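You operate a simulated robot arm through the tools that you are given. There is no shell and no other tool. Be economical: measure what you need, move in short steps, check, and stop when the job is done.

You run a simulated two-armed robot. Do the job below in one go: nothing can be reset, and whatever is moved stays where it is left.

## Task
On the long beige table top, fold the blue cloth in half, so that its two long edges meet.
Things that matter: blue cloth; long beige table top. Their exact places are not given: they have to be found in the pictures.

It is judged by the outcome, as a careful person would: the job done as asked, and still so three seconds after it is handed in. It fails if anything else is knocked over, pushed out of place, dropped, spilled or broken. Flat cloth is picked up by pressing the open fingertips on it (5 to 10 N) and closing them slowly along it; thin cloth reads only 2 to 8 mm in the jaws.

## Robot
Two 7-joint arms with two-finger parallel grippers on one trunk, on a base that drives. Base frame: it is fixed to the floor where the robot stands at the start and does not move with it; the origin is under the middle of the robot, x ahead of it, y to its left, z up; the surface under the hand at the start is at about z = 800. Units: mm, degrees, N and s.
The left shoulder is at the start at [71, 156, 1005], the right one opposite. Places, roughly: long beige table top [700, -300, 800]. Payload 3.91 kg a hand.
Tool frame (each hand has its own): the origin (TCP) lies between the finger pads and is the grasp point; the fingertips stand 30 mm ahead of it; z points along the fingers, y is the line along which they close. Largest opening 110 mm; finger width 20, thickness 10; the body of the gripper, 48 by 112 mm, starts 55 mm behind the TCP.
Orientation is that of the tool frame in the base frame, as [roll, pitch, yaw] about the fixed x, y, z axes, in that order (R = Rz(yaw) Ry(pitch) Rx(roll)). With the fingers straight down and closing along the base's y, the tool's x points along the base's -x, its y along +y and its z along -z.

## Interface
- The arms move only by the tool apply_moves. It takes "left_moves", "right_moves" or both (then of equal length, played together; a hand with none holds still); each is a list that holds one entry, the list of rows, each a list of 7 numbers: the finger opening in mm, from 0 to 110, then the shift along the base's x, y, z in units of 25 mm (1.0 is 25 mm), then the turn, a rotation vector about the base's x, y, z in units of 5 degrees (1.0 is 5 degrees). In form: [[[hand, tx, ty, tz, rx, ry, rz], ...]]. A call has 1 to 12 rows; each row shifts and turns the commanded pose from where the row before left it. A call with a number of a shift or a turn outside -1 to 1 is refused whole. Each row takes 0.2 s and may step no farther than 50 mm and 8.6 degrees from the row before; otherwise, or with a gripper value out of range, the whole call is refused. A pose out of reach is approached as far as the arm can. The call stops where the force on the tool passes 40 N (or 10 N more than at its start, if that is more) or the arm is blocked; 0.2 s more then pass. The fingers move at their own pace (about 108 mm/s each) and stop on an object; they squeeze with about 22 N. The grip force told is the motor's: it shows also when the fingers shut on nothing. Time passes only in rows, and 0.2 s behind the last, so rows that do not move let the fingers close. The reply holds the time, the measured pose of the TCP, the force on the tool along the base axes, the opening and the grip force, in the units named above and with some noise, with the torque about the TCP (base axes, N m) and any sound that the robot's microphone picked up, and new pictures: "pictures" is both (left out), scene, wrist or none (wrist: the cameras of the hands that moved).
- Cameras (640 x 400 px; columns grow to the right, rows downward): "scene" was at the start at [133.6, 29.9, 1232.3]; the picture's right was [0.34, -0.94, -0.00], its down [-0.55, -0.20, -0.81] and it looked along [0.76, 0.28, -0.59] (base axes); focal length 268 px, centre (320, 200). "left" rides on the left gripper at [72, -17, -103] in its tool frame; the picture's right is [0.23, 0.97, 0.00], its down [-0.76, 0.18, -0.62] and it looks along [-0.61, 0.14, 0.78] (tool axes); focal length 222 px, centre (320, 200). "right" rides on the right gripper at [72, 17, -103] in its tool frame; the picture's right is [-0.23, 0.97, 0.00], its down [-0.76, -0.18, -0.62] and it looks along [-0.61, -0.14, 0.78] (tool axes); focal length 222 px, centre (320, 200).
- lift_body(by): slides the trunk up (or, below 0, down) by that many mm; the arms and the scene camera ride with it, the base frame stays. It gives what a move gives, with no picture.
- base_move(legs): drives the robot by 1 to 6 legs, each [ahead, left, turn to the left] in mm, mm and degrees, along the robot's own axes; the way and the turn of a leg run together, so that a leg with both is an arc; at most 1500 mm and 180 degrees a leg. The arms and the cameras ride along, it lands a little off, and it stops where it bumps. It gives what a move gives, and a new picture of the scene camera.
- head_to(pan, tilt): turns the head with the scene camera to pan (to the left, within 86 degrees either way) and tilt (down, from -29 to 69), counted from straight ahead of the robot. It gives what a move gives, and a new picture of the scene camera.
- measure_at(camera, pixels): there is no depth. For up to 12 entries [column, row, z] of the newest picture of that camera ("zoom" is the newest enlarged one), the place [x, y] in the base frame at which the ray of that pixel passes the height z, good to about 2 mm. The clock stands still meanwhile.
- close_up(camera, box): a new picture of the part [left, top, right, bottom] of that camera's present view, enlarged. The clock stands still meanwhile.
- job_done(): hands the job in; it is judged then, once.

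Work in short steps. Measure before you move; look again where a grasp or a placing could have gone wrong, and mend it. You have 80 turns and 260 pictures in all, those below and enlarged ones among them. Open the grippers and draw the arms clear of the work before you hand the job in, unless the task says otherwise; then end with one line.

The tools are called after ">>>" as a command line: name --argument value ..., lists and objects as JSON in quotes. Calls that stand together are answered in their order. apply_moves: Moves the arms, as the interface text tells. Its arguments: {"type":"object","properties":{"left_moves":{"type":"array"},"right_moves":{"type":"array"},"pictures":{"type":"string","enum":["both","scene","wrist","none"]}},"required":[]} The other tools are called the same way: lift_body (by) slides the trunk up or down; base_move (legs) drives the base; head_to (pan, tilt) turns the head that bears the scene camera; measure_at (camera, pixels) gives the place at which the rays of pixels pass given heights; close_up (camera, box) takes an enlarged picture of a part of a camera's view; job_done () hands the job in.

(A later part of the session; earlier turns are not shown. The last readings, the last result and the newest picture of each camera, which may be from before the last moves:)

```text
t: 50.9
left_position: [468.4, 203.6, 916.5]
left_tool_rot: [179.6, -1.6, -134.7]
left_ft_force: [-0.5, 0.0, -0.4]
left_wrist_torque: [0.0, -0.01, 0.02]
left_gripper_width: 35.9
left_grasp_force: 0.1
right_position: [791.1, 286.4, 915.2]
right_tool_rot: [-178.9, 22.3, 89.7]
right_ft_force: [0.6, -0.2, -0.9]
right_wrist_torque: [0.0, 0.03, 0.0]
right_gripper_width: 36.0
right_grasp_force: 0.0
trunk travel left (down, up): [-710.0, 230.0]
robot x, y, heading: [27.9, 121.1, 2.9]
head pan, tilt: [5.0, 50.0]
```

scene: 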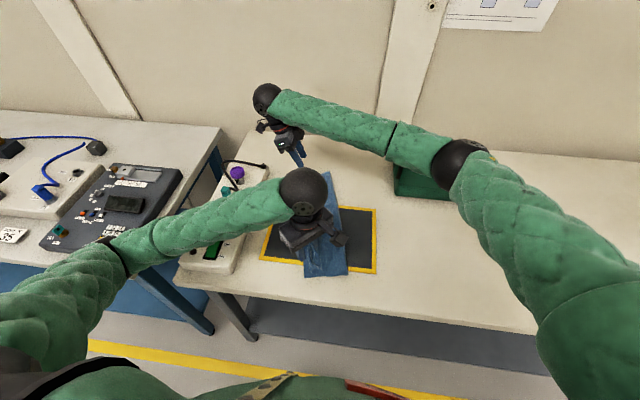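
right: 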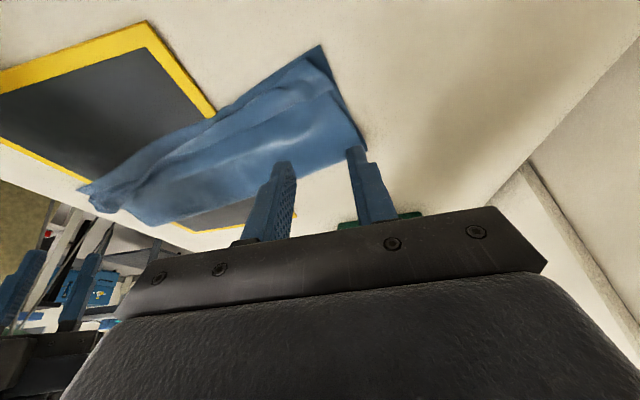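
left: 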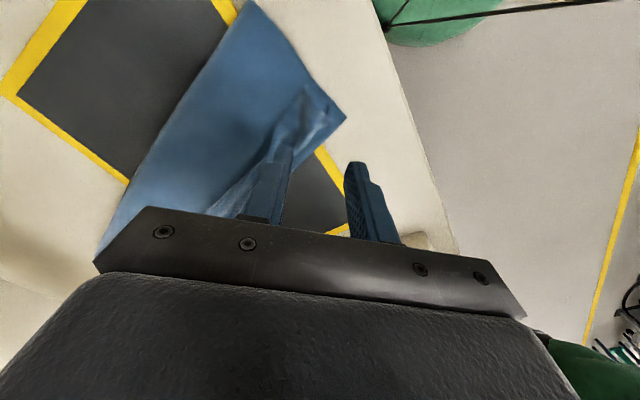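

Released cleanly. I lift the hands away (left to the left, right to the right, high) to see the whole cloth.

>>> apply_moves --left_moves '[[[40, 0, 0, 1, 0, 0, 0], [40, 0, 0, 1, 0, 0, 0], [40, 0, 0.5, 1, 0, 0, 0], [40, 0, 1, 0.6, 0, 0, 0], [40, 0, 1, 0, 0, 0, 0], [40, 0, 1, 0, 0, 0, 0], [40, 0, 1, 0, 0, 0, 0], [40, 0, 1, 0, 0, 0, 0], [40, 0, 1, 0, 0, 0, 0], [40, 0, 1, 0, 0, 0, 0], [40, 0, 1, 0, 0, 0, 0], [40, 0, 1, 0, 0, 0, 0]]]' --right_moves '[[[40, 0, 0, 1, 0, 0, 0], [40, 0, 0, 1, 0, 0, 0], [40, 0, -0.5, 1, 0, 0, 0], [40, 0, -1, 0.6, 0.5, 0, 0], [40, 0, -1, 0, 0.5, 0, 0], [40, 0, -1, 0, 0.5, 0, 0], [40, 0, -1, 0, 0.5, 0, 0], [40, 0, -1, 0, 0.5, 0, 0], [40, 0, -1, 0, 0.5, 0, 0], [40, 0, -1, 0, 0.5, 0, 0], [40, 0, -1, 0, 0.5, 0, 0], [40, 0, -1, 0, 0.5, 0, 0]]]' --pictures "scene"

>>> close_up --camera "scene" --box '[240, 150, 400, 290]'

```text
t: 53.5
left_position: [472.5, 440.9, 1006.2]
left_tool_rot: [179.8, -1.6, -134.5]
left_ft_force: [-0.3, 0.6, -0.4]
left_wrist_torque: [-0.01, -0.01, 0.02]
left_gripper_width: 40.1
left_grasp_force: 0.0
left hand out of reach, approached as far as the arm can: row 9
right_position: [791.4, 47.9, 1005.1]
right_tool_rot: [-178.9, -0.3, 89.7]
right_ft_force: [0.5, -0.5, 0.2]
right_wrist_torque: [0.03, -0.02, -0.01]
right_gripper_width: 40.0
right_grasp_force: 0.1
trunk travel left (down, up): [-710.0, 230.0]
robot x, y, heading: [25.9, 122.0, 2.7]
head pan, tilt: [5.0, 50.0]
```

scene: 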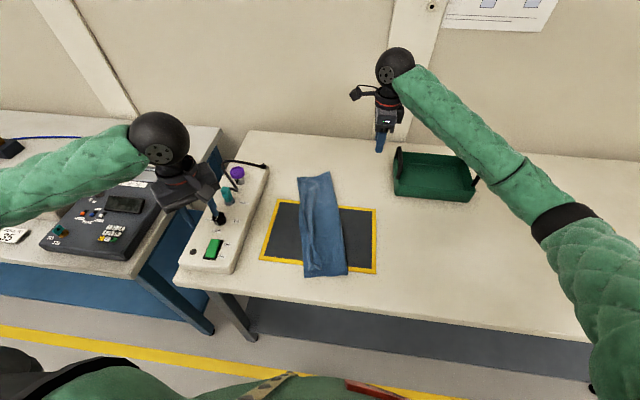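

```text
2.86 times, centred on (320, 220) of scene
```

zoom: 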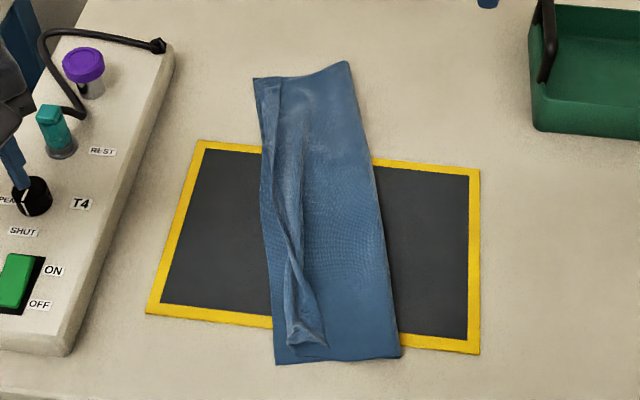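

A good fold. The near end of the top layer's edge falls short and is crumpled; I look closer.

>>> close_up --camera "scene" --box '[290, 220, 360, 285]'

>>> close_up --camera "scene" --box '[285, 165, 355, 230]'

```text
6.15 times, centred on (325, 252) of scene
```

zoom: 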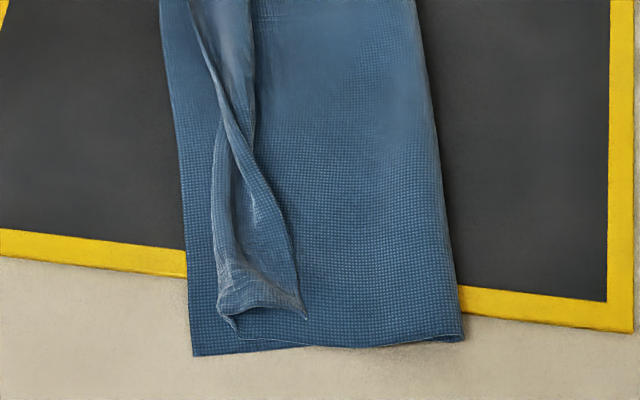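

```text
6.15 times, centred on (320, 198) of scene
```

zoom: 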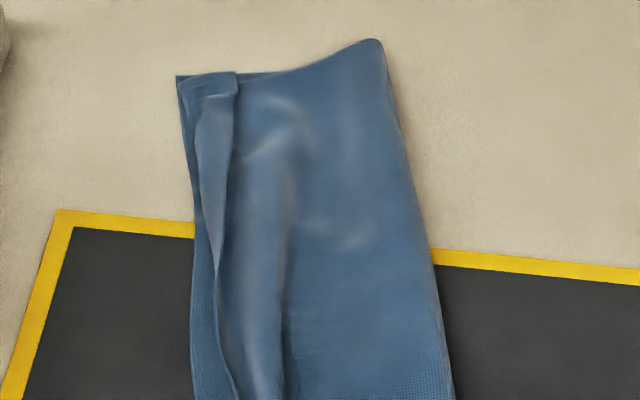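

The top layer reaches the left edge but its last 15–30 mm is turned back over itself as a lip. I measure the lip: free-edge corner (322,271), its fold (310,270), bottom-layer corners, and the far end.

>>> measure_at --camera "scene" --pixels '[[322.2, 271.2, 808], [313.6, 240.6, 810], [309.6, 269.9, 808], [307.9, 241.9, 808], [304.3, 277.2, 803], [299.8, 230.9, 805], [348.3, 274.8, 803], [296.7, 177.8, 802], [306.3, 177.2, 808], [301.3, 181.7, 806], [329.8, 172, 805], [307, 228.9, 810]]'

```text
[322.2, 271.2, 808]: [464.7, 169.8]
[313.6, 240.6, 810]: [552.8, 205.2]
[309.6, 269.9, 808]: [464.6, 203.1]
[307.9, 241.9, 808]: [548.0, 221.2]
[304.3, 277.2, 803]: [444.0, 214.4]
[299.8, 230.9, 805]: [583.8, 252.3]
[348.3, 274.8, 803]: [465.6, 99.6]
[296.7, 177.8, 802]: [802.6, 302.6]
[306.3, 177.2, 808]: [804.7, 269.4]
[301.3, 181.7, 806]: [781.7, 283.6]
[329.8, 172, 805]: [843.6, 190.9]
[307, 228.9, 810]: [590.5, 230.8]
```

The lip is ~33 mm wide near (free corner (465,170), fold (465,203)). I bring the left hand over it, turned to close along the lip, target (490,188).

>>> apply_moves --left_moves '[[[26, 0.06, -0.85, 0, 0, 0, 1], [26, 0.06, -0.85, 0, 0, 0, 1], [26, 0.06, -0.85, 0, 0, 0, 1], [26, 0.06, -0.85, 0, 0, 0, 1], [26, 0.06, -0.85, -0.3, 0, 0, 1], [26, 0.06, -0.85, -0.5, 0, 0, 1], [26, 0.06, -0.85, -0.5, 0, 0, 1], [26, 0.06, -0.85, -0.6, 0, 0, 1], [26, 0.06, -0.85, -0.6, 0, 0, 1], [26, 0.06, -0.85, -0.6, 0, 0, 1], [26, 0.06, -0.85, -0.6, 0, 0, 1], [26, 0.06, -0.75, -0.6, 0, 0, 1]]]' --pictures "both"

```text
t: 56.1
left_position: [512.8, 213.6, 860.8]
left_tool_rot: [179.8, -1.9, -74.8]
left_ft_force: [0.5, -0.3, 0.3]
left_wrist_torque: [-0.02, -0.03, 0.01]
left_gripper_width: 25.8
left_grasp_force: 0.0
left hand out of reach, approached as far as the arm can: row 10, 11, 12
right_position: [791.3, 49.6, 1004.4]
right_tool_rot: [-178.8, -0.3, 89.7]
right_ft_force: [0.0, -0.4, 0.6]
right_wrist_torque: [-0.01, 0.0, -0.01]
right_gripper_width: 40.1
right_grasp_force: 0.0
trunk travel left (down, up): [-710.0, 230.0]
robot x, y, heading: [29.6, 123.0, 2.6]
head pan, tilt: [5.0, 50.0]
```

scene: 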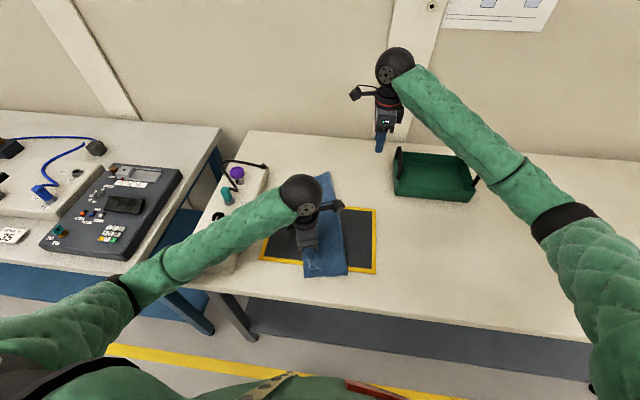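
left: 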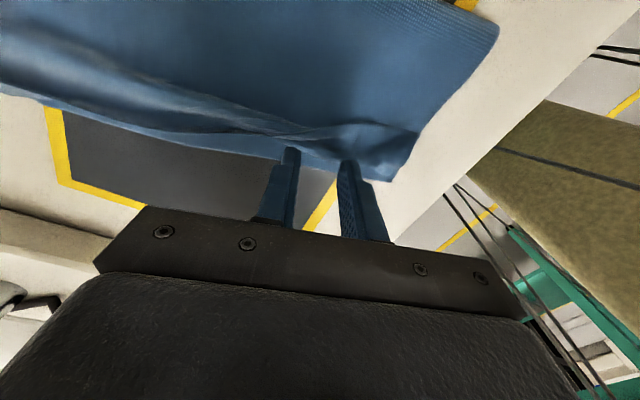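

The left hand is at its near limit there. With hands free, I raise it and drive the base back 70 mm.

>>> apply_moves --left_moves '[[[26, 0, 0, 1, 0, 0, 0], [26, 0, 0, 1, 0, 0, 0], [26, 0, 0, 0.5, 0, 0, 0]]]' --pictures "none"

>>> base_move --legs '[[-70, 0, 0]]'

```text
t: 56.9
left_position: [535.7, 238.9, 888.8]
left_tool_rot: [179.7, -1.8, -74.8]
left_ft_force: [0.1, 0.2, -0.4]
left_wrist_torque: [0.0, 0.01, 0.02]
left_gripper_width: 25.8
left_grasp_force: 0.0
left hand out of reach, approached as far as the arm can: row 1, 2, 3
right_position: [791.4, 49.4, 1002.9]
right_tool_rot: [-178.7, -0.3, 89.7]
right_ft_force: [0.4, -0.2, -0.2]
right_wrist_torque: [0.01, -0.01, 0.02]
right_gripper_width: 39.7
right_grasp_force: 0.1
trunk travel left (down, up): [-710.0, 230.0]
robot x, y, heading: [27.3, 121.0, 2.7]
head pan, tilt: [5.0, 50.0]
```

```text
t: 57.9
left_position: [463.7, 236.0, 891.3]
left_tool_rot: [179.8, -2.0, -74.7]
left_ft_force: [-0.6, -0.3, 0.3]
left_wrist_torque: [-0.01, -0.04, 0.0]
left_gripper_width: 26.2
left_grasp_force: 0.1
right_position: [719.2, 46.9, 1007.0]
right_tool_rot: [-179.0, -0.3, 89.7]
right_ft_force: [-0.6, 0.3, 0.8]
right_wrist_torque: [0.02, -0.04, 0.0]
right_gripper_width: 40.3
right_grasp_force: 0.0
trunk travel left (down, up): [-710.0, 230.0]
robot x, y, heading: [-40.6, 122.0, 2.7]
head pan, tilt: [5.0, 50.0]
```

scene: 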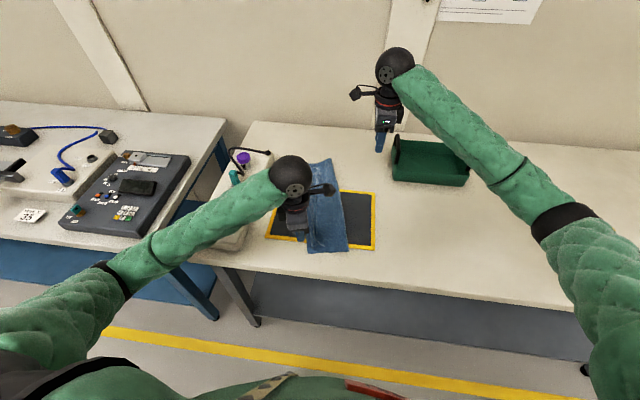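

I issue a small move up to see where the commanded pose now is relative to the measured one.

>>> apply_moves --left_moves '[[[26, 0.5, -0.5, 0, 0, 0, 0], [26, 0.5, -0.5, 0, 0, 0, 0]]]' --pictures "none"

```text
t: 58.5
left_position: [488.3, 211.2, 890.3]
left_tool_rot: [179.8, -1.8, -74.9]
left_ft_force: [-0.1, -0.1, -1.2]
left_wrist_torque: [0.0, -0.01, 0.01]
left_gripper_width: 26.0
left_grasp_force: 0.0
right_position: [721.4, 46.6, 1006.1]
right_tool_rot: [-179.0, -0.2, 89.8]
right_ft_force: [-0.4, 0.8, 0.9]
right_wrist_torque: [-0.02, 0.0, 0.0]
right_gripper_width: 39.9
right_grasp_force: 0.1
trunk travel left (down, up): [-710.0, 230.0]
robot x, y, heading: [-42.2, 115.0, 2.5]
head pan, tilt: [5.0, 50.0]
```

It follows exactly. Now to (491,188,855), just above the lip.

>>> apply_moves --left_moves '[[[26, 0.06, -0.5, -0.2, 0, 0, 0], [26, 0.06, -0.43, -0.6, 0, 0, 0], [26, 0, 0, -0.6, 0, 0, 0], [26, 0, 0, 0, 0, 0, 0]]]' --pictures "wrist"

>>> close_up --camera "left" --box '[160, 60, 480, 260]'

```text
t: 59.5
left_position: [493.0, 187.2, 854.5]
left_tool_rot: [179.8, -1.7, -74.8]
left_ft_force: [0.2, -0.2, 0.3]
left_wrist_torque: [-0.01, 0.02, 0.04]
left_gripper_width: 26.0
left_grasp_force: 0.1
right_position: [720.7, 46.7, 1003.0]
right_tool_rot: [-178.9, -0.2, 89.7]
right_ft_force: [0.2, -0.9, 1.0]
right_wrist_torque: [0.0, -0.04, 0.01]
right_gripper_width: 39.9
right_grasp_force: 0.0
trunk travel left (down, up): [-710.0, 230.0]
robot x, y, heading: [-44.8, 118.9, 2.8]
head pan, tilt: [5.0, 50.0]
```

left: 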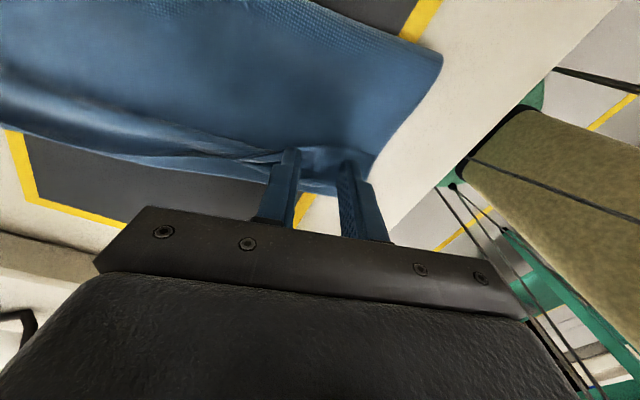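

```text
2.00 times, centred on (320, 160) of left
```

zoom: 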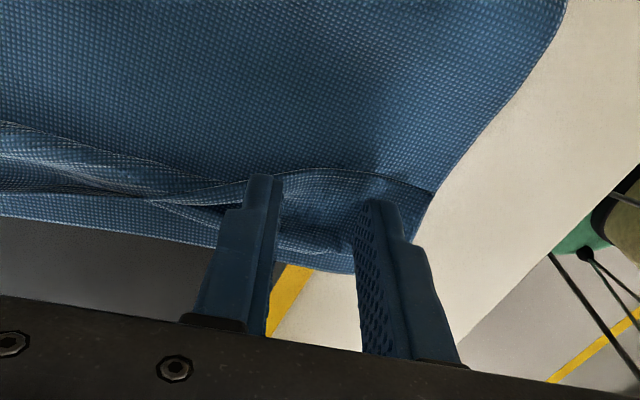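

I measure the lip's free edge at px (310,145), (360,150) and its extent, against the tips.

>>> measure_at --camera "left" --pixels '[[310, 145, 810], [290, 147, 810], [335, 146, 810], [373, 155, 808], [352, 196, 806], [340, 175, 808], [250, 157, 810]]'

```text
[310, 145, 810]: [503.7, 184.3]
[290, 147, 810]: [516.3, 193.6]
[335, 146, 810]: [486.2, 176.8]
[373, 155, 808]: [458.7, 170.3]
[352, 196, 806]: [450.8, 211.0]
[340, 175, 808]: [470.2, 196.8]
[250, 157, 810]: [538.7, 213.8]
```

The lip spans y≈176–206 around x=482. I centre at (483,189) and press down in small steps.

>>> apply_moves --left_moves '[[[26, -0.4, 0.06, -0.2, 0, 0, 0], [26, 0, 0, -0.2, 0, 0, 0], [26, 0, 0, -0.1, 0, 0, 0], [26, 0, 0, -0.06, 0, 0, 0], [26, 0, 0, 0, 0, 0, 0]]]' --pictures "none"

```text
t: 60.7
left_position: [481.8, 189.1, 840.9]
left_tool_rot: [179.7, -1.8, -74.8]
left_ft_force: [0.0, -1.1, 0.1]
left_wrist_torque: [-0.02, 0.0, 0.01]
left_gripper_width: 25.9
left_grasp_force: 0.1
right_position: [721.8, 46.3, 1003.1]
right_tool_rot: [-178.8, -0.3, 89.8]
right_ft_force: [-0.2, -0.5, 0.2]
right_wrist_torque: [0.0, -0.01, 0.01]
right_gripper_width: 40.0
right_grasp_force: 0.2
trunk travel left (down, up): [-710.0, 230.0]
robot x, y, heading: [-42.0, 121.9, 2.5]
head pan, tilt: [5.0, 50.0]
```

No contact yet; a few more small steps down.

>>> apply_moves --left_moves '[[[26, 0, 0, -0.06, 0, 0, 0], [26, 0, 0, -0.06, 0, 0, 0], [26, 0, 0, -0.05, 0, 0, 0], [26, 0, 0, 0, 0, 0, 0]]]' --pictures "none"

```text
t: 61.7
left_position: [482.9, 188.8, 837.4]
left_tool_rot: [179.8, -1.9, -74.8]
left_ft_force: [1.3, -0.3, 10.7]
left_wrist_torque: [0.04, -0.23, -0.03]
left_gripper_width: 26.5
left_grasp_force: 0.4
right_position: [721.7, 46.2, 1004.9]
right_tool_rot: [-178.8, -0.3, 89.6]
right_ft_force: [-0.4, 0.2, -0.1]
right_wrist_torque: [-0.03, 0.01, 0.04]
right_gripper_width: 39.9
right_grasp_force: 0.1
trunk travel left (down, up): [-710.0, 230.0]
robot x, y, heading: [-46.5, 116.2, 2.5]
head pan, tilt: [5.0, 50.0]
```

Pressing 11 N; I ease off slightly and close slowly, then lift 25 mm.

>>> apply_moves --left_moves '[[[26, 0, 0, 0.02, 0, 0, 0], [22, 0, 0, 0, 0, 0, 0], [18, 0, 0, 0, 0, 0, 0], [14, 0, 0, 0, 0, 0, 0], [10, 0, 0, 0, 0, 0, 0], [6, 0, 0, 0, 0, 0, 0], [2, 0, 0, 0, 0, 0, 0], [0, 0, 0, 0, 0, 0, 0], [0, 0, 0, 0, 0, 0, 0], [0, 0, 0, 0.3, 0, 0, 0], [0, 0, 0, 0.3, 0, 0, 0], [0, 0, 0, 0.4, 0, 0, 0]]]'

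>>> close_up --camera "scene" --box '[260, 140, 390, 260]'

```text
t: 64.3
left_position: [482.8, 189.8, 861.1]
left_tool_rot: [179.6, -1.8, -74.9]
left_ft_force: [0.0, -0.6, -0.2]
left_wrist_torque: [0.05, -0.04, 0.0]
left_gripper_width: 2.2
left_grasp_force: 22.1
right_position: [722.0, 45.8, 1003.5]
right_tool_rot: [-178.8, -0.3, 89.8]
right_ft_force: [-0.2, -0.4, 0.1]
right_wrist_torque: [0.01, 0.03, -0.04]
right_gripper_width: 39.7
right_grasp_force: 0.1
trunk travel left (down, up): [-710.0, 230.0]
robot x, y, heading: [-43.7, 120.7, 2.4]
head pan, tilt: [5.0, 50.0]
```

scene: 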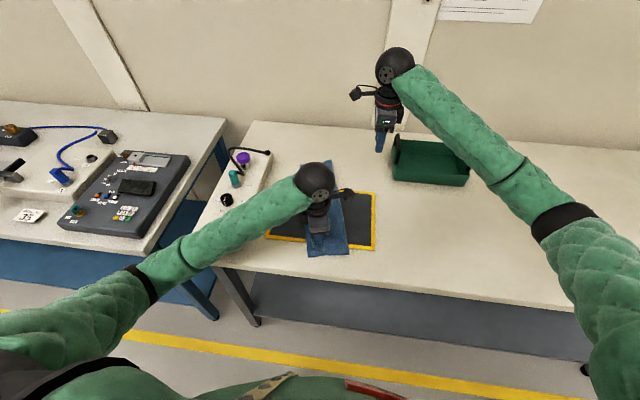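
left: 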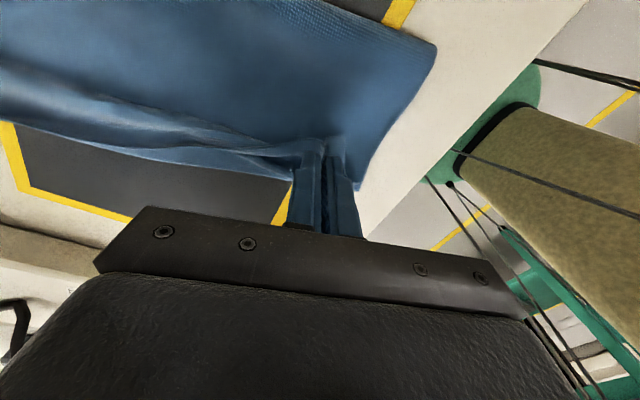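

```text
3.33 times, centred on (325, 200) of scene
```

zoom: 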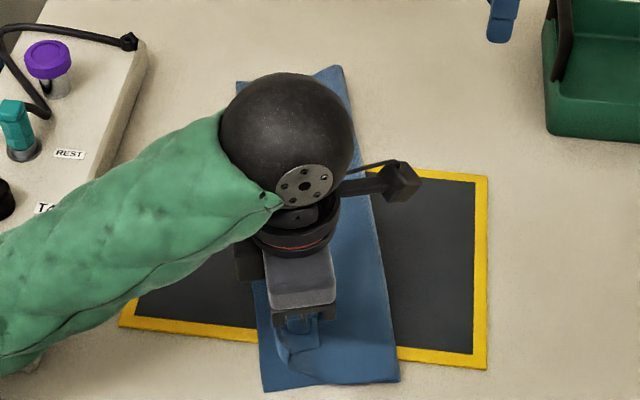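

The pads hold the lip over their full 20 mm width, so laying it down would leave it turned. I set it back, open, rise a little and tilt the hand 25° so that only the pads' outer edge touches, to grip just the free edge.

>>> apply_moves --left_moves '[[[0, 0, 0, -0.4, 0, 0, 0], [0, 0, 0, -0.3, 0, 0, 0], [8, 0, 0, 0, 0, 0, 0], [16, 0, 0, 0, 0, 0, 0], [26, 0, 0, 0, 0, 0, 0], [26, 0, 0, 0.5, 0, 0, 0], [26, 0, -0.1, 0.8, -0.96, -0.29, 0], [26, 0, -0.1, 0, -0.96, -0.29, 0], [26, 0, -0.1, 0, -0.96, -0.29, 0], [26, 0, 0, 0, -0.96, -0.29, 0], [26, 0, 0, 0, -0.96, -0.29, 0]]]' --pictures "wrist"

>>> close_up --camera "left" --box '[160, 20, 480, 220]'

```text
t: 66.7
left_position: [482.6, 180.7, 878.0]
left_tool_rot: [-179.5, -26.9, -75.0]
left_ft_force: [-0.3, 0.2, 0.8]
left_wrist_torque: [-0.01, -0.01, 0.02]
left_gripper_width: 26.1
left_grasp_force: 0.0
right_position: [721.2, 45.6, 1005.1]
right_tool_rot: [-178.8, -0.3, 89.6]
right_ft_force: [0.4, -0.8, -0.1]
right_wrist_torque: [0.03, 0.0, 0.02]
right_gripper_width: 39.8
right_grasp_force: 0.0
trunk travel left (down, up): [-710.0, 230.0]
robot x, y, heading: [-42.6, 117.3, 2.8]
head pan, tilt: [5.0, 50.0]
```

left: 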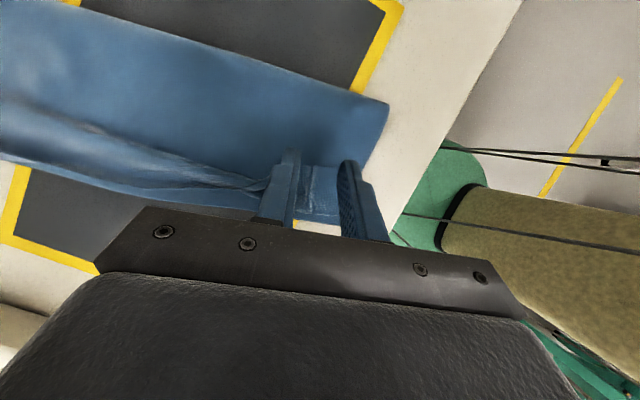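

```text
2.00 times, centred on (320, 120) of left
```

zoom: 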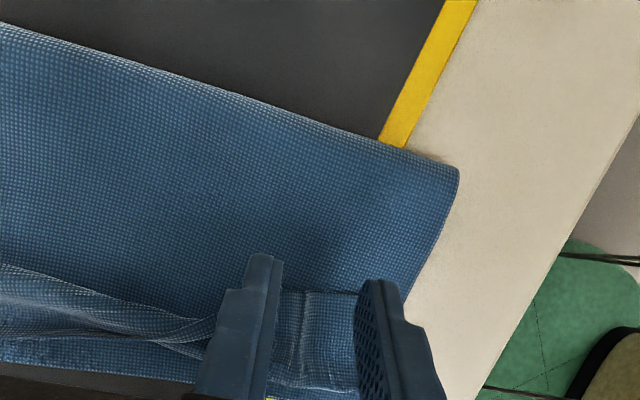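

The lip's free edge shows between the fingers at px (320,165). I measure it.

>>> measure_at --camera "left" --pixels '[[312, 165, 810], [335, 166, 810], [318, 213, 808], [270, 180, 810]]'

```text
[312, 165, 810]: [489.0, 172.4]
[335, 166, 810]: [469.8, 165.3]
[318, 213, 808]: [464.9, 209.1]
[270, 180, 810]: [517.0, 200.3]
```

Free edge at y≈169 at x=480, so contact at y≈176 is right with the present pose. I go down to touch.

>>> apply_moves --left_moves '[[[26, 0, 0, -0.6, 0, 0, 0], [26, 0, 0, -0.6, 0, 0, 0], [26, 0, 0, -0.16, 0, 0, 0], [26, 0, 0, -0.08, 0, 0, 0], [26, 0, 0, -0.08, 0, 0, 0], [26, 0, 0, 0, 0, 0, 0]]]' --pictures "none"

```text
t: 68.1
left_position: [483.7, 181.7, 839.3]
left_tool_rot: [-179.5, -27.0, -75.0]
left_ft_force: [0.9, 0.5, -0.4]
left_wrist_torque: [0.02, 0.0, -0.03]
left_gripper_width: 25.9
left_grasp_force: 0.0
right_position: [721.4, 46.4, 1002.9]
right_tool_rot: [-178.8, -0.2, 89.7]
right_ft_force: [-1.0, 0.0, 0.3]
right_wrist_torque: [0.0, 0.01, 0.0]
right_gripper_width: 40.2
right_grasp_force: 0.1
trunk travel left (down, up): [-710.0, 230.0]
robot x, y, heading: [-38.5, 117.3, 2.7]
head pan, tilt: [5.0, 50.0]
```

>>> apply_moves --left_moves '[[[26, 0, 0, -0.06, 0, 0, 0], [26, 0, 0, -0.05, 0, 0, 0], [26, 0, 0, -0.04, 0, 0, 0], [26, 0, 0, 0, 0, 0, 0]]]' --pictures "none"

```text
t: 69.1
left_position: [482.4, 181.5, 835.4]
left_tool_rot: [-179.3, -27.0, -75.0]
left_ft_force: [0.6, 2.5, 20.5]
left_wrist_torque: [0.03, -0.35, 0.03]
left_gripper_width: 26.7
left_grasp_force: 1.1
right_position: [720.6, 46.6, 1005.2]
right_tool_rot: [-179.0, -0.3, 89.8]
right_ft_force: [0.4, 0.7, -0.6]
right_wrist_torque: [0.03, 0.01, 0.03]
right_gripper_width: 39.9
right_grasp_force: 0.0
trunk travel left (down, up): [-710.0, 230.0]
robot x, y, heading: [-40.7, 118.7, 2.5]
head pan, tilt: [5.0, 50.0]
```

It now presses 20 N; I ease up ~1 mm, close slowly and lift 40 mm.

>>> apply_moves --left_moves '[[[26, 0, 0, 0.04, 0, 0, 0], [22, 0, 0, 0, 0, 0, 0], [18, 0, 0, 0, 0, 0, 0], [14, 0, 0, 0, 0, 0, 0], [10, 0, 0, 0, 0, 0, 0], [6, 0, 0, 0, 0, 0, 0], [2, 0, 0, 0, 0, 0, 0], [0, 0, 0, 0, 0, 0, 0], [0, 0, 0, 0, 0, 0, 0], [0, 0, 0.2, 0.5, 0, 0, 0], [0, 0, 0.2, 0.5, 0, 0, 0], [0, 0, 0.2, 0.6, 0, 0, 0]]]' --pictures "wrist"

>>> close_up --camera "scene" --box '[270, 200, 370, 265]'

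```text
t: 71.7
left_position: [483.9, 197.0, 874.7]
left_tool_rot: [-179.5, -26.9, -75.0]
left_ft_force: [-0.4, -0.6, -0.4]
left_wrist_torque: [0.0, 0.03, -0.03]
left_gripper_width: 2.3
left_grasp_force: 22.2
right_position: [721.2, 45.8, 1003.6]
right_tool_rot: [-178.8, -0.3, 89.7]
right_ft_force: [1.0, 0.2, 0.4]
right_wrist_torque: [0.01, -0.03, -0.03]
right_gripper_width: 40.0
right_grasp_force: 0.1
trunk travel left (down, up): [-710.0, 230.0]
robot x, y, heading: [-42.7, 120.7, 2.6]
head pan, tilt: [5.0, 50.0]
```

left: 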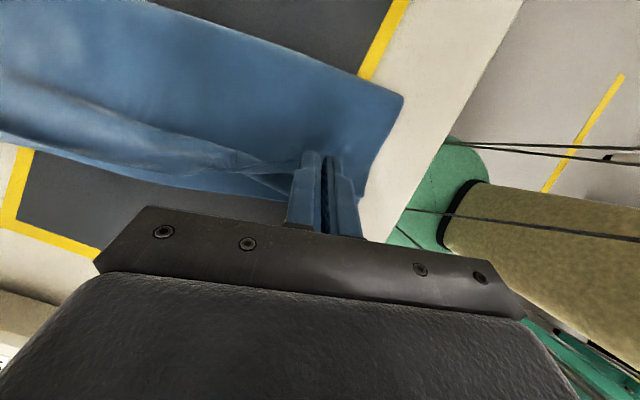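

```text
6.15 times, centred on (320, 232) of scene
```

zoom: 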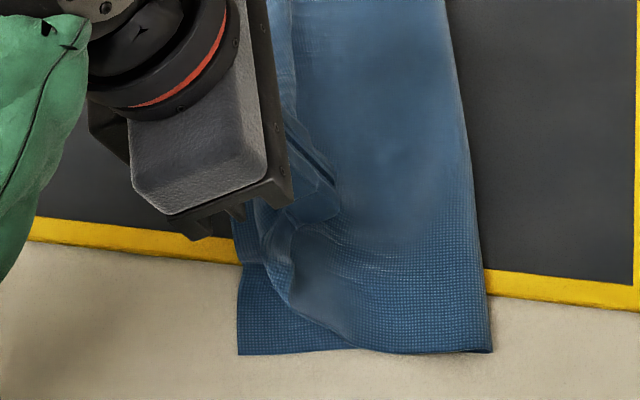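

It holds only the edge. I carry it up, outward to contact point ≈(468,222), and down to just above the bottom layer's edge.

>>> apply_moves --left_moves '[[[0, -0.05, 0.1, 0.5, 0, 0, 0], [0, -0.1, 0.25, 0.2, 0, 0, 0], [0, -0.1, 0.25, 0, 0, 0, 0], [0, -0.1, 0.2, -0.2, 0, 0, 0], [0, -0.1, 0.2, -0.4, 0, 0, 0], [0, -0.1, 0.1, -0.5, 0, 0, 0], [0, -0.09, 0.06, -0.5, 0, 0, 0], [0, 0, 0, -0.2, 0, 0, 0], [0, 0, 0, 0, 0, 0, 0]]]' --pictures "wrist"

>>> close_up --camera "scene" --box '[270, 150, 390, 265]'

```text
t: 73.7
left_position: [468.2, 225.0, 848.2]
left_tool_rot: [-179.5, -26.8, -75.1]
left_ft_force: [0.4, 0.1, 0.3]
left_wrist_torque: [0.0, 0.0, 0.0]
left_gripper_width: 2.5
left_grasp_force: 22.3
right_position: [721.8, 46.5, 1003.9]
right_tool_rot: [-178.8, -0.3, 89.6]
right_ft_force: [0.1, 0.0, -0.5]
right_wrist_torque: [0.02, 0.01, 0.01]
right_gripper_width: 40.0
right_grasp_force: 0.0
trunk travel left (down, up): [-710.0, 230.0]
robot x, y, heading: [-40.7, 119.5, 2.7]
head pan, tilt: [5.0, 50.0]
```

left: 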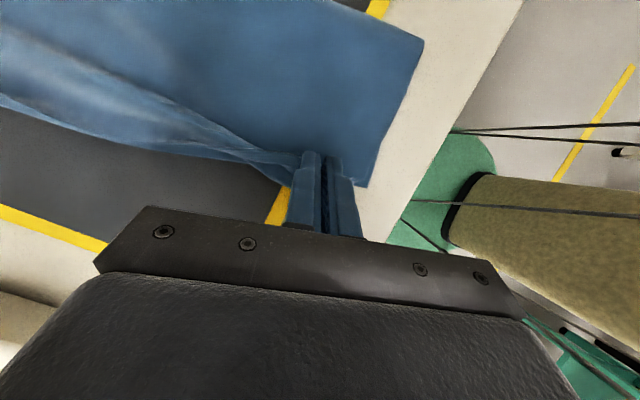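

```text
3.48 times, centred on (330, 208) of scene
```

zoom: 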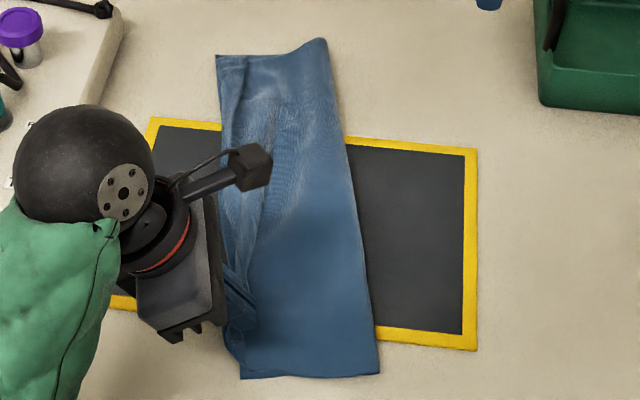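

The near edge now lies at the bottom edge. I lower 4 mm, open, and withdraw along the tool axis, up and out to the left.

>>> apply_moves --left_moves '[[[0, 0, 0, -0.12, 0, 0, 0], [0, 0, 0, -0.06, 0, 0, 0], [6, 0, 0, 0, 0, 0, 0], [12, 0, 0, 0, 0, 0, 0], [20, 0, 0, 0, 0, 0, 0], [26, 0, 0, 0, 0, 0, 0], [26, 0, 0.1, 0.25, 0, 0, 0], [26, 0, 0.3, 0.7, 0, 0, 0], [26, 0, 0.4, 1, 0, 0, 0], [26, 0, 0.6, 1, 0, 0, 0], [26, 0, 0.8, 1, 0, 0, 0], [26, 0, 1, 1, 0, 0, 0]]]' --pictures "scene"

>>> close_up --camera "scene" --box '[280, 150, 370, 265]'

```text
t: 76.3
left_position: [465.9, 306.0, 968.6]
left_tool_rot: [-179.5, -26.9, -75.0]
left_ft_force: [0.2, 0.0, 0.2]
left_wrist_torque: [0.02, 0.0, 0.0]
left_gripper_width: 25.9
left_grasp_force: 0.0
right_position: [721.1, 46.8, 1004.0]
right_tool_rot: [-178.9, -0.3, 89.7]
right_ft_force: [-0.1, 0.0, -0.2]
right_wrist_torque: [-0.03, -0.03, -0.01]
right_gripper_width: 39.9
right_grasp_force: 0.0
trunk travel left (down, up): [-710.0, 230.0]
robot x, y, heading: [-38.9, 117.0, 2.8]
head pan, tilt: [5.0, 50.0]
```

scene: 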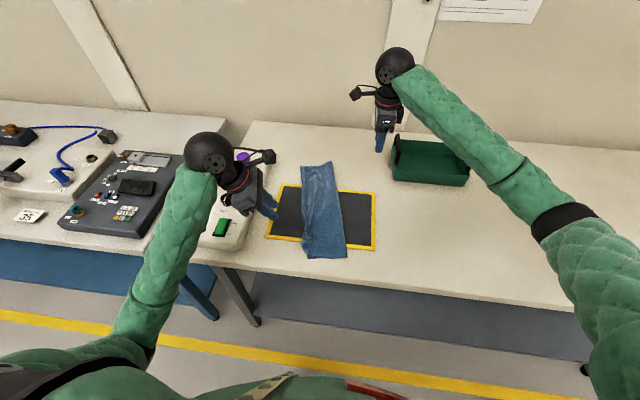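

```text
3.48 times, centred on (325, 208) of scene
```

zoom: 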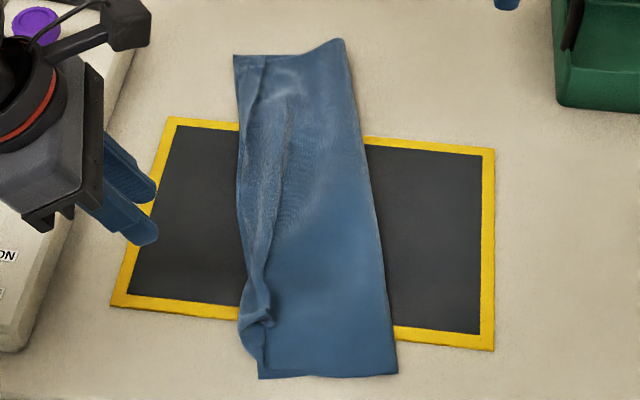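

The near end is much better. I zoom on both halves of the left edge.

>>> close_up --camera "scene" --box '[290, 215, 350, 265]'

>>> close_up --camera "scene" --box '[290, 158, 350, 218]'

```text
8.00 times, centred on (320, 240) of scene
```

zoom: 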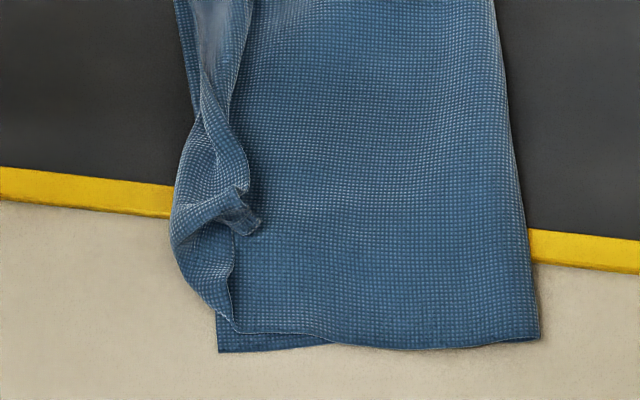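

```text
6.67 times, centred on (320, 188) of scene
```

zoom: 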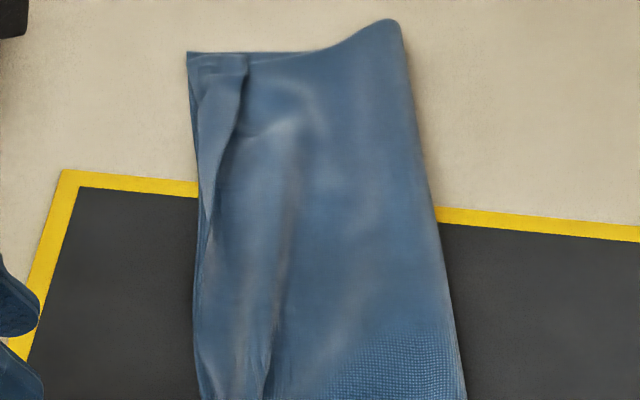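

Lips of ~15–20 mm remain turned back along the left edge (near spike at zoom (255,228), far strip to (245,60)). I measure these to sweep them outward with closed fingertips.

>>> measure_at --camera "scene" --pixels '[[311.9, 243.5, 812], [310, 233.8, 812], [309.4, 247.5, 810], [301.9, 243.8, 808], [307.4, 259, 802], [299.6, 202, 806], [308.8, 167, 808], [307.5, 173, 808], [302.5, 197, 808], [300, 166, 802], [310, 213, 810], [387, 243, 802]]'

```text
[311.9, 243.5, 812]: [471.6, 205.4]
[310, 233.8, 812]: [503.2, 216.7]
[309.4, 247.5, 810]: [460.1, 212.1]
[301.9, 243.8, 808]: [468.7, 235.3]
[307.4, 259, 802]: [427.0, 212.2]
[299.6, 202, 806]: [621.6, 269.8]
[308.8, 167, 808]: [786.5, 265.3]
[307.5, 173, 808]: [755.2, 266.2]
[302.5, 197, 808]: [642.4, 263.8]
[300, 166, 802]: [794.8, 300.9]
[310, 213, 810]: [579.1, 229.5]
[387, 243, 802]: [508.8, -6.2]
```

I sweep the near lip: closed fingers at about (480,211) on the lip, first hover just above.

>>> apply_moves --left_moves '[[[0, 0.16, -0.92, -0.2, 0, 0, 0], [0, 0.16, -0.92, -0.2, 0, 0, 0], [0, 0.16, -0.92, -0.5, 0, 0, 0], [0, 0.16, -0.92, -0.8, 0, 0, 0], [0, 0, 0, -1, 0, 0, 0], [0, 0, 0, -1, 0, 0, 0], [0, 0, 0, -0.9, 0, 0, 0], [0, 0, 0, 0, 0, 0, 0]]]' --pictures "wrist"

>>> close_up --camera "left" --box '[200, 60, 460, 240]'

```text
t: 78.1
left_position: [484.3, 215.2, 850.4]
left_tool_rot: [-179.4, -26.9, -75.0]
left_ft_force: [1.2, -1.2, -0.7]
left_wrist_torque: [-0.02, 0.01, 0.0]
left_gripper_width: 0.2
left_grasp_force: 21.2
right_position: [722.3, 46.3, 1004.4]
right_tool_rot: [-178.7, -0.3, 89.8]
right_ft_force: [0.7, -0.3, 0.8]
right_wrist_torque: [0.01, -0.02, -0.01]
right_gripper_width: 39.9
right_grasp_force: 0.1
trunk travel left (down, up): [-710.0, 230.0]
robot x, y, heading: [-40.8, 118.3, 2.5]
head pan, tilt: [5.0, 50.0]
```

left: 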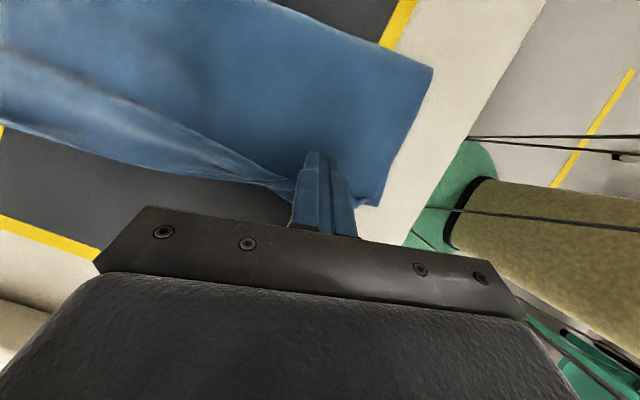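

```text
2.22 times, centred on (330, 150) of left
```

zoom: 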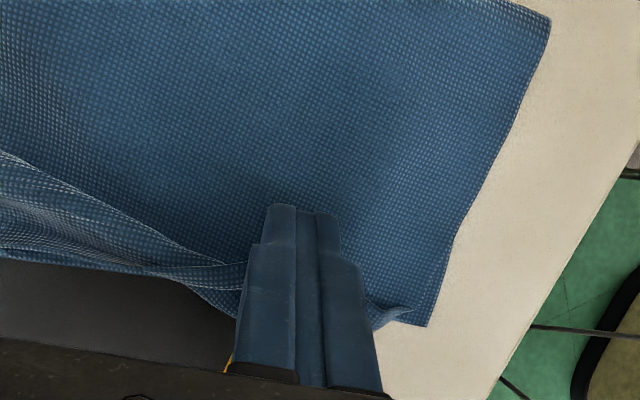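

I shift 6 mm left onto the lip and lower to about 839, checking force.

>>> apply_moves --left_moves '[[[0, 0, 0.24, -0.1, 0, 0, 0], [0, 0, 0, -0.2, 0, 0, 0], [0, 0, 0, -0.12, 0, 0, 0], [0, 0, 0, -0.06, 0, 0, 0], [0, 0, 0, 0, 0, 0, 0]]]' --pictures "none"

```text
t: 79.3
left_position: [483.1, 218.7, 840.1]
left_tool_rot: [-179.5, -26.9, -74.9]
left_ft_force: [-0.1, -0.8, 0.4]
left_wrist_torque: [-0.01, -0.01, 0.0]
left_gripper_width: 0.0
left_grasp_force: 21.4
right_position: [721.2, 46.2, 1004.2]
right_tool_rot: [-178.9, -0.3, 89.7]
right_ft_force: [-0.3, 1.1, 0.5]
right_wrist_torque: [-0.03, 0.04, -0.02]
right_gripper_width: 40.0
right_grasp_force: 0.1
trunk travel left (down, up): [-710.0, 230.0]
robot x, y, heading: [-40.3, 116.1, 2.5]
head pan, tilt: [5.0, 50.0]
```

Almost touching; I lower ~3.5 mm more and sweep 40 mm outward.

>>> apply_moves --left_moves '[[[0, 0, 0, -0.08, 0, 0, 0], [0, 0, 0, -0.06, 0, 0, 0], [0, -0.05, 0.25, 0, 0, 0, 0], [0, -0.06, 0.28, 0, 0, 0, 0], [0, -0.06, 0.28, 0, 0, 0, 0], [0, -0.06, 0.28, 0, 0, 0, 0], [0, -0.06, 0.28, 0.02, 0, 0, 0], [0, -0.06, 0.28, 0.05, 0, 0, 0]]]' --pictures "wrist"

>>> close_up --camera "scene" --box '[270, 150, 370, 265]'

```text
t: 81.1
left_position: [475.2, 262.3, 838.6]
left_tool_rot: [-179.6, -27.0, -74.9]
left_ft_force: [-0.1, 0.2, 0.2]
left_wrist_torque: [-0.01, -0.02, 0.01]
left_gripper_width: 0.0
left_grasp_force: 22.0
right_position: [721.4, 46.0, 1003.4]
right_tool_rot: [-178.8, -0.2, 89.7]
right_ft_force: [-0.1, 0.4, -0.1]
right_wrist_torque: [0.05, 0.03, 0.01]
right_gripper_width: 39.9
right_grasp_force: 0.0
trunk travel left (down, up): [-710.0, 230.0]
robot x, y, heading: [-40.3, 117.6, 3.0]
head pan, tilt: [5.0, 50.0]
```

left: 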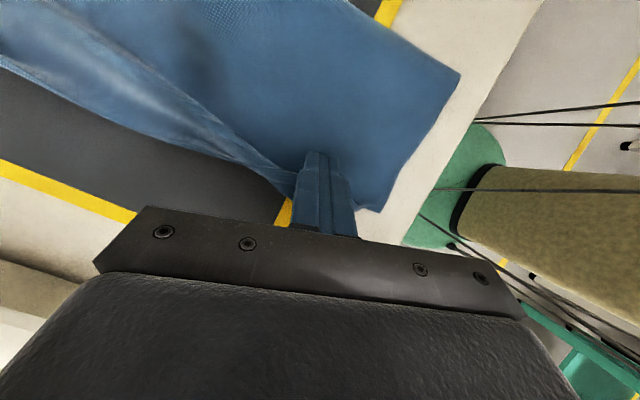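

```text
3.48 times, centred on (320, 208) of scene
```

zoom: 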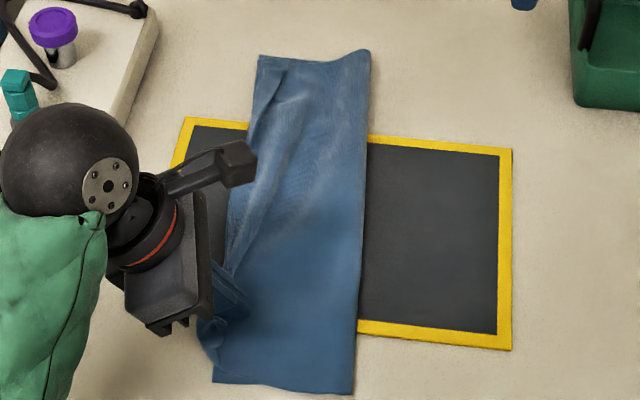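

The sweep dragged both layers together rather than unrolling the lip, so I stop sweeping. I lift away and look at the present state.

>>> apply_moves --left_moves '[[[0, 0, 0, 0.6, 0, 0, 0], [0, 0, 0.3, 1, 0, 0, 0], [0, 0, 0.5, 1, 0, 0, 0], [10, 0, 0.7, 1, 0, 0, 0], [26, 0, 0.8, 1, 0, 0, 0]]]' --pictures "none"

>>> close_up --camera "scene" --box '[275, 155, 365, 265]'

>>> close_up --camera "scene" --box '[280, 215, 340, 265]'

```text
t: 82.3
left_position: [474.9, 318.8, 953.5]
left_tool_rot: [-179.6, -26.9, -75.0]
left_ft_force: [1.0, 0.5, 0.3]
left_wrist_torque: [-0.01, -0.01, -0.02]
left_gripper_width: 26.1
left_grasp_force: 0.1
right_position: [721.3, 46.0, 1004.6]
right_tool_rot: [-178.8, -0.2, 89.7]
right_ft_force: [0.5, 0.8, -0.1]
right_wrist_torque: [-0.03, 0.0, 0.0]
right_gripper_width: 40.2
right_grasp_force: 0.0
trunk travel left (down, up): [-710.0, 230.0]
robot x, y, heading: [-40.1, 113.9, 2.6]
head pan, tilt: [5.0, 50.0]
```

```text
3.64 times, centred on (320, 210) of scene
```

zoom: 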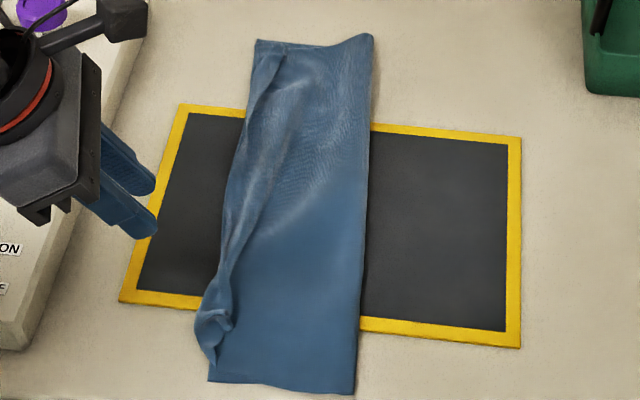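

```text
8.00 times, centred on (310, 240) of scene
```

zoom: 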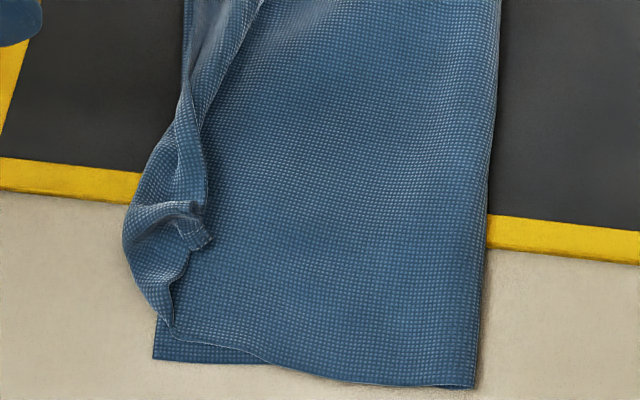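

The fold is sound; only the near corner of the top layer is tucked back. I measure it for one more careful pinch by its free corner.

>>> measure_at --camera "scene" --pixels '[[296.3, 244.8, 814], [285.6, 245, 808], [289.4, 259.8, 802], [329, 263, 802], [293.1, 222.5, 806], [295.5, 238, 814], [291.5, 256, 804], [295.3, 241, 816]]'

```text
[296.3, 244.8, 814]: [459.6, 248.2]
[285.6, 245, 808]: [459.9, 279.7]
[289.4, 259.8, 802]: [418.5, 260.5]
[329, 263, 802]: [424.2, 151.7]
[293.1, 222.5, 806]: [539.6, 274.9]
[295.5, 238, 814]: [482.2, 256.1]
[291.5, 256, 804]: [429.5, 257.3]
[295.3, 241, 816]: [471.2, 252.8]
```

Plan: pinch the free corner near (476,259), lift it up over y≈138 so the crease shifts, then lay it on the bottom corner (418,260). I approach and lower onto the lip.

>>> apply_moves --left_moves '[[[22, 0.02, -0.7, -0.4, 0, 0, 0], [22, 0.02, -0.75, -0.7, 0, 0, 0], [22, 0, -0.75, -1, 0, 0, 0], [22, 0, 0, -1, 0, 0, 0], [22, 0, 0, -1, 0, 0, 0], [22, 0, 0, -0.2, 0, 0, 0], [22, 0, 0, -0.1, 0, 0, 0], [22, 0, 0, -0.1, 0, 0, 0], [22, 0, 0, -0.08, 0, 0, 0], [22, 0, 0, -0.06, 0, 0, 0], [22, 0, 0, 0, 0, 0, 0]]]' --pictures "wrist"

>>> close_up --camera "left" --box '[200, 60, 460, 240]'

```text
t: 84.7
left_position: [474.5, 263.4, 837.3]
left_tool_rot: [-179.5, -26.9, -75.1]
left_ft_force: [-0.9, 0.4, 4.5]
left_wrist_torque: [0.0, -0.06, -0.01]
left_gripper_width: 21.9
left_grasp_force: 0.4
right_position: [720.8, 45.5, 1004.0]
right_tool_rot: [-178.8, -0.3, 89.8]
right_ft_force: [0.3, -0.3, -0.3]
right_wrist_torque: [-0.02, 0.0, -0.01]
right_gripper_width: 40.0
right_grasp_force: 0.1
trunk travel left (down, up): [-710.0, 230.0]
robot x, y, heading: [-41.2, 117.8, 2.6]
head pan, tilt: [5.0, 50.0]
```

left: 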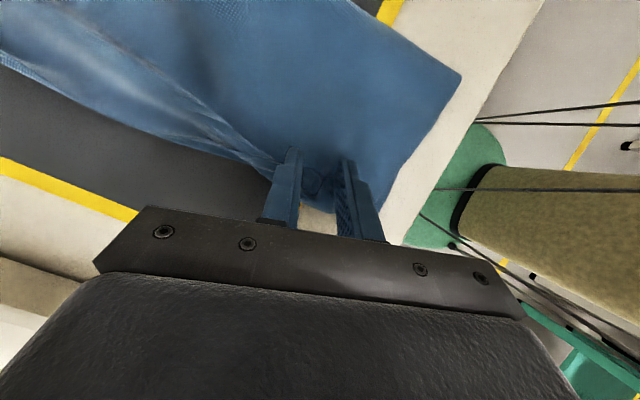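

```text
2.22 times, centred on (330, 150) of left
```

zoom: 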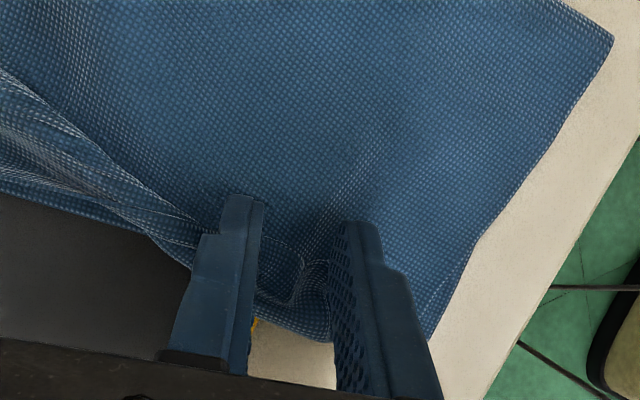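

The lip corner sits between the fingers with 4.5 N pressure. I close and lift 45 mm, then check what is held.

>>> apply_moves --left_moves '[[[22, 0, 0, -0.02, 0, 0, 0], [18, 0, 0, 0, 0, 0, 0], [14, 0, 0, 0, 0, 0, 0], [10, 0, 0, 0, 0, 0, 0], [6, 0, 0, 0, 0, 0, 0], [2, 0, 0, 0, 0, 0, 0], [0, 0, 0, 0, 0, 0, 0], [0, 0, 0, 0, 0, 0, 0], [0, 0, -0.1, 0.4, 0, 0, 0], [0, 0, -0.2, 0.5, 0, 0, 0], [0, 0, -0.2, 0.5, 0, 0, 0], [0, 0, -0.2, 0.5, 0, 0, 0]]]' --pictures "wrist"

>>> close_up --camera "scene" --box '[270, 190, 360, 270]'

```text
t: 87.3
left_position: [476.1, 245.2, 885.2]
left_tool_rot: [-179.5, -26.9, -74.9]
left_ft_force: [0.6, -0.8, 0.0]
left_wrist_torque: [0.03, 0.0, -0.07]
left_gripper_width: 1.4
left_grasp_force: 22.2
right_position: [722.5, 46.5, 1003.4]
right_tool_rot: [-178.8, -0.3, 89.7]
right_ft_force: [0.6, 0.3, -0.6]
right_wrist_torque: [0.0, 0.0, -0.02]
right_gripper_width: 40.1
right_grasp_force: 0.0
trunk travel left (down, up): [-710.0, 230.0]
robot x, y, heading: [-41.1, 115.9, 2.6]
head pan, tilt: [5.0, 50.0]
```

left: 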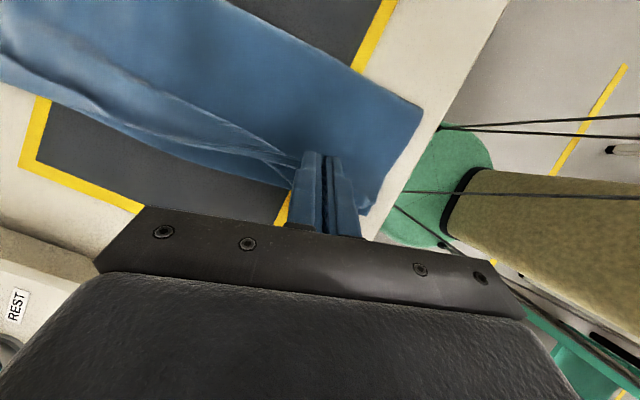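

```text
5.00 times, centred on (315, 230) of scene
```

zoom: 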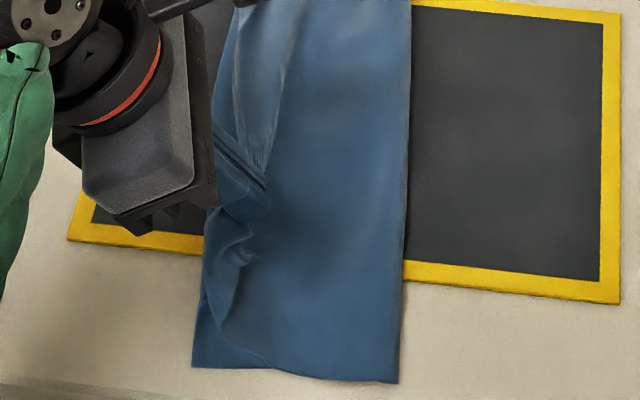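

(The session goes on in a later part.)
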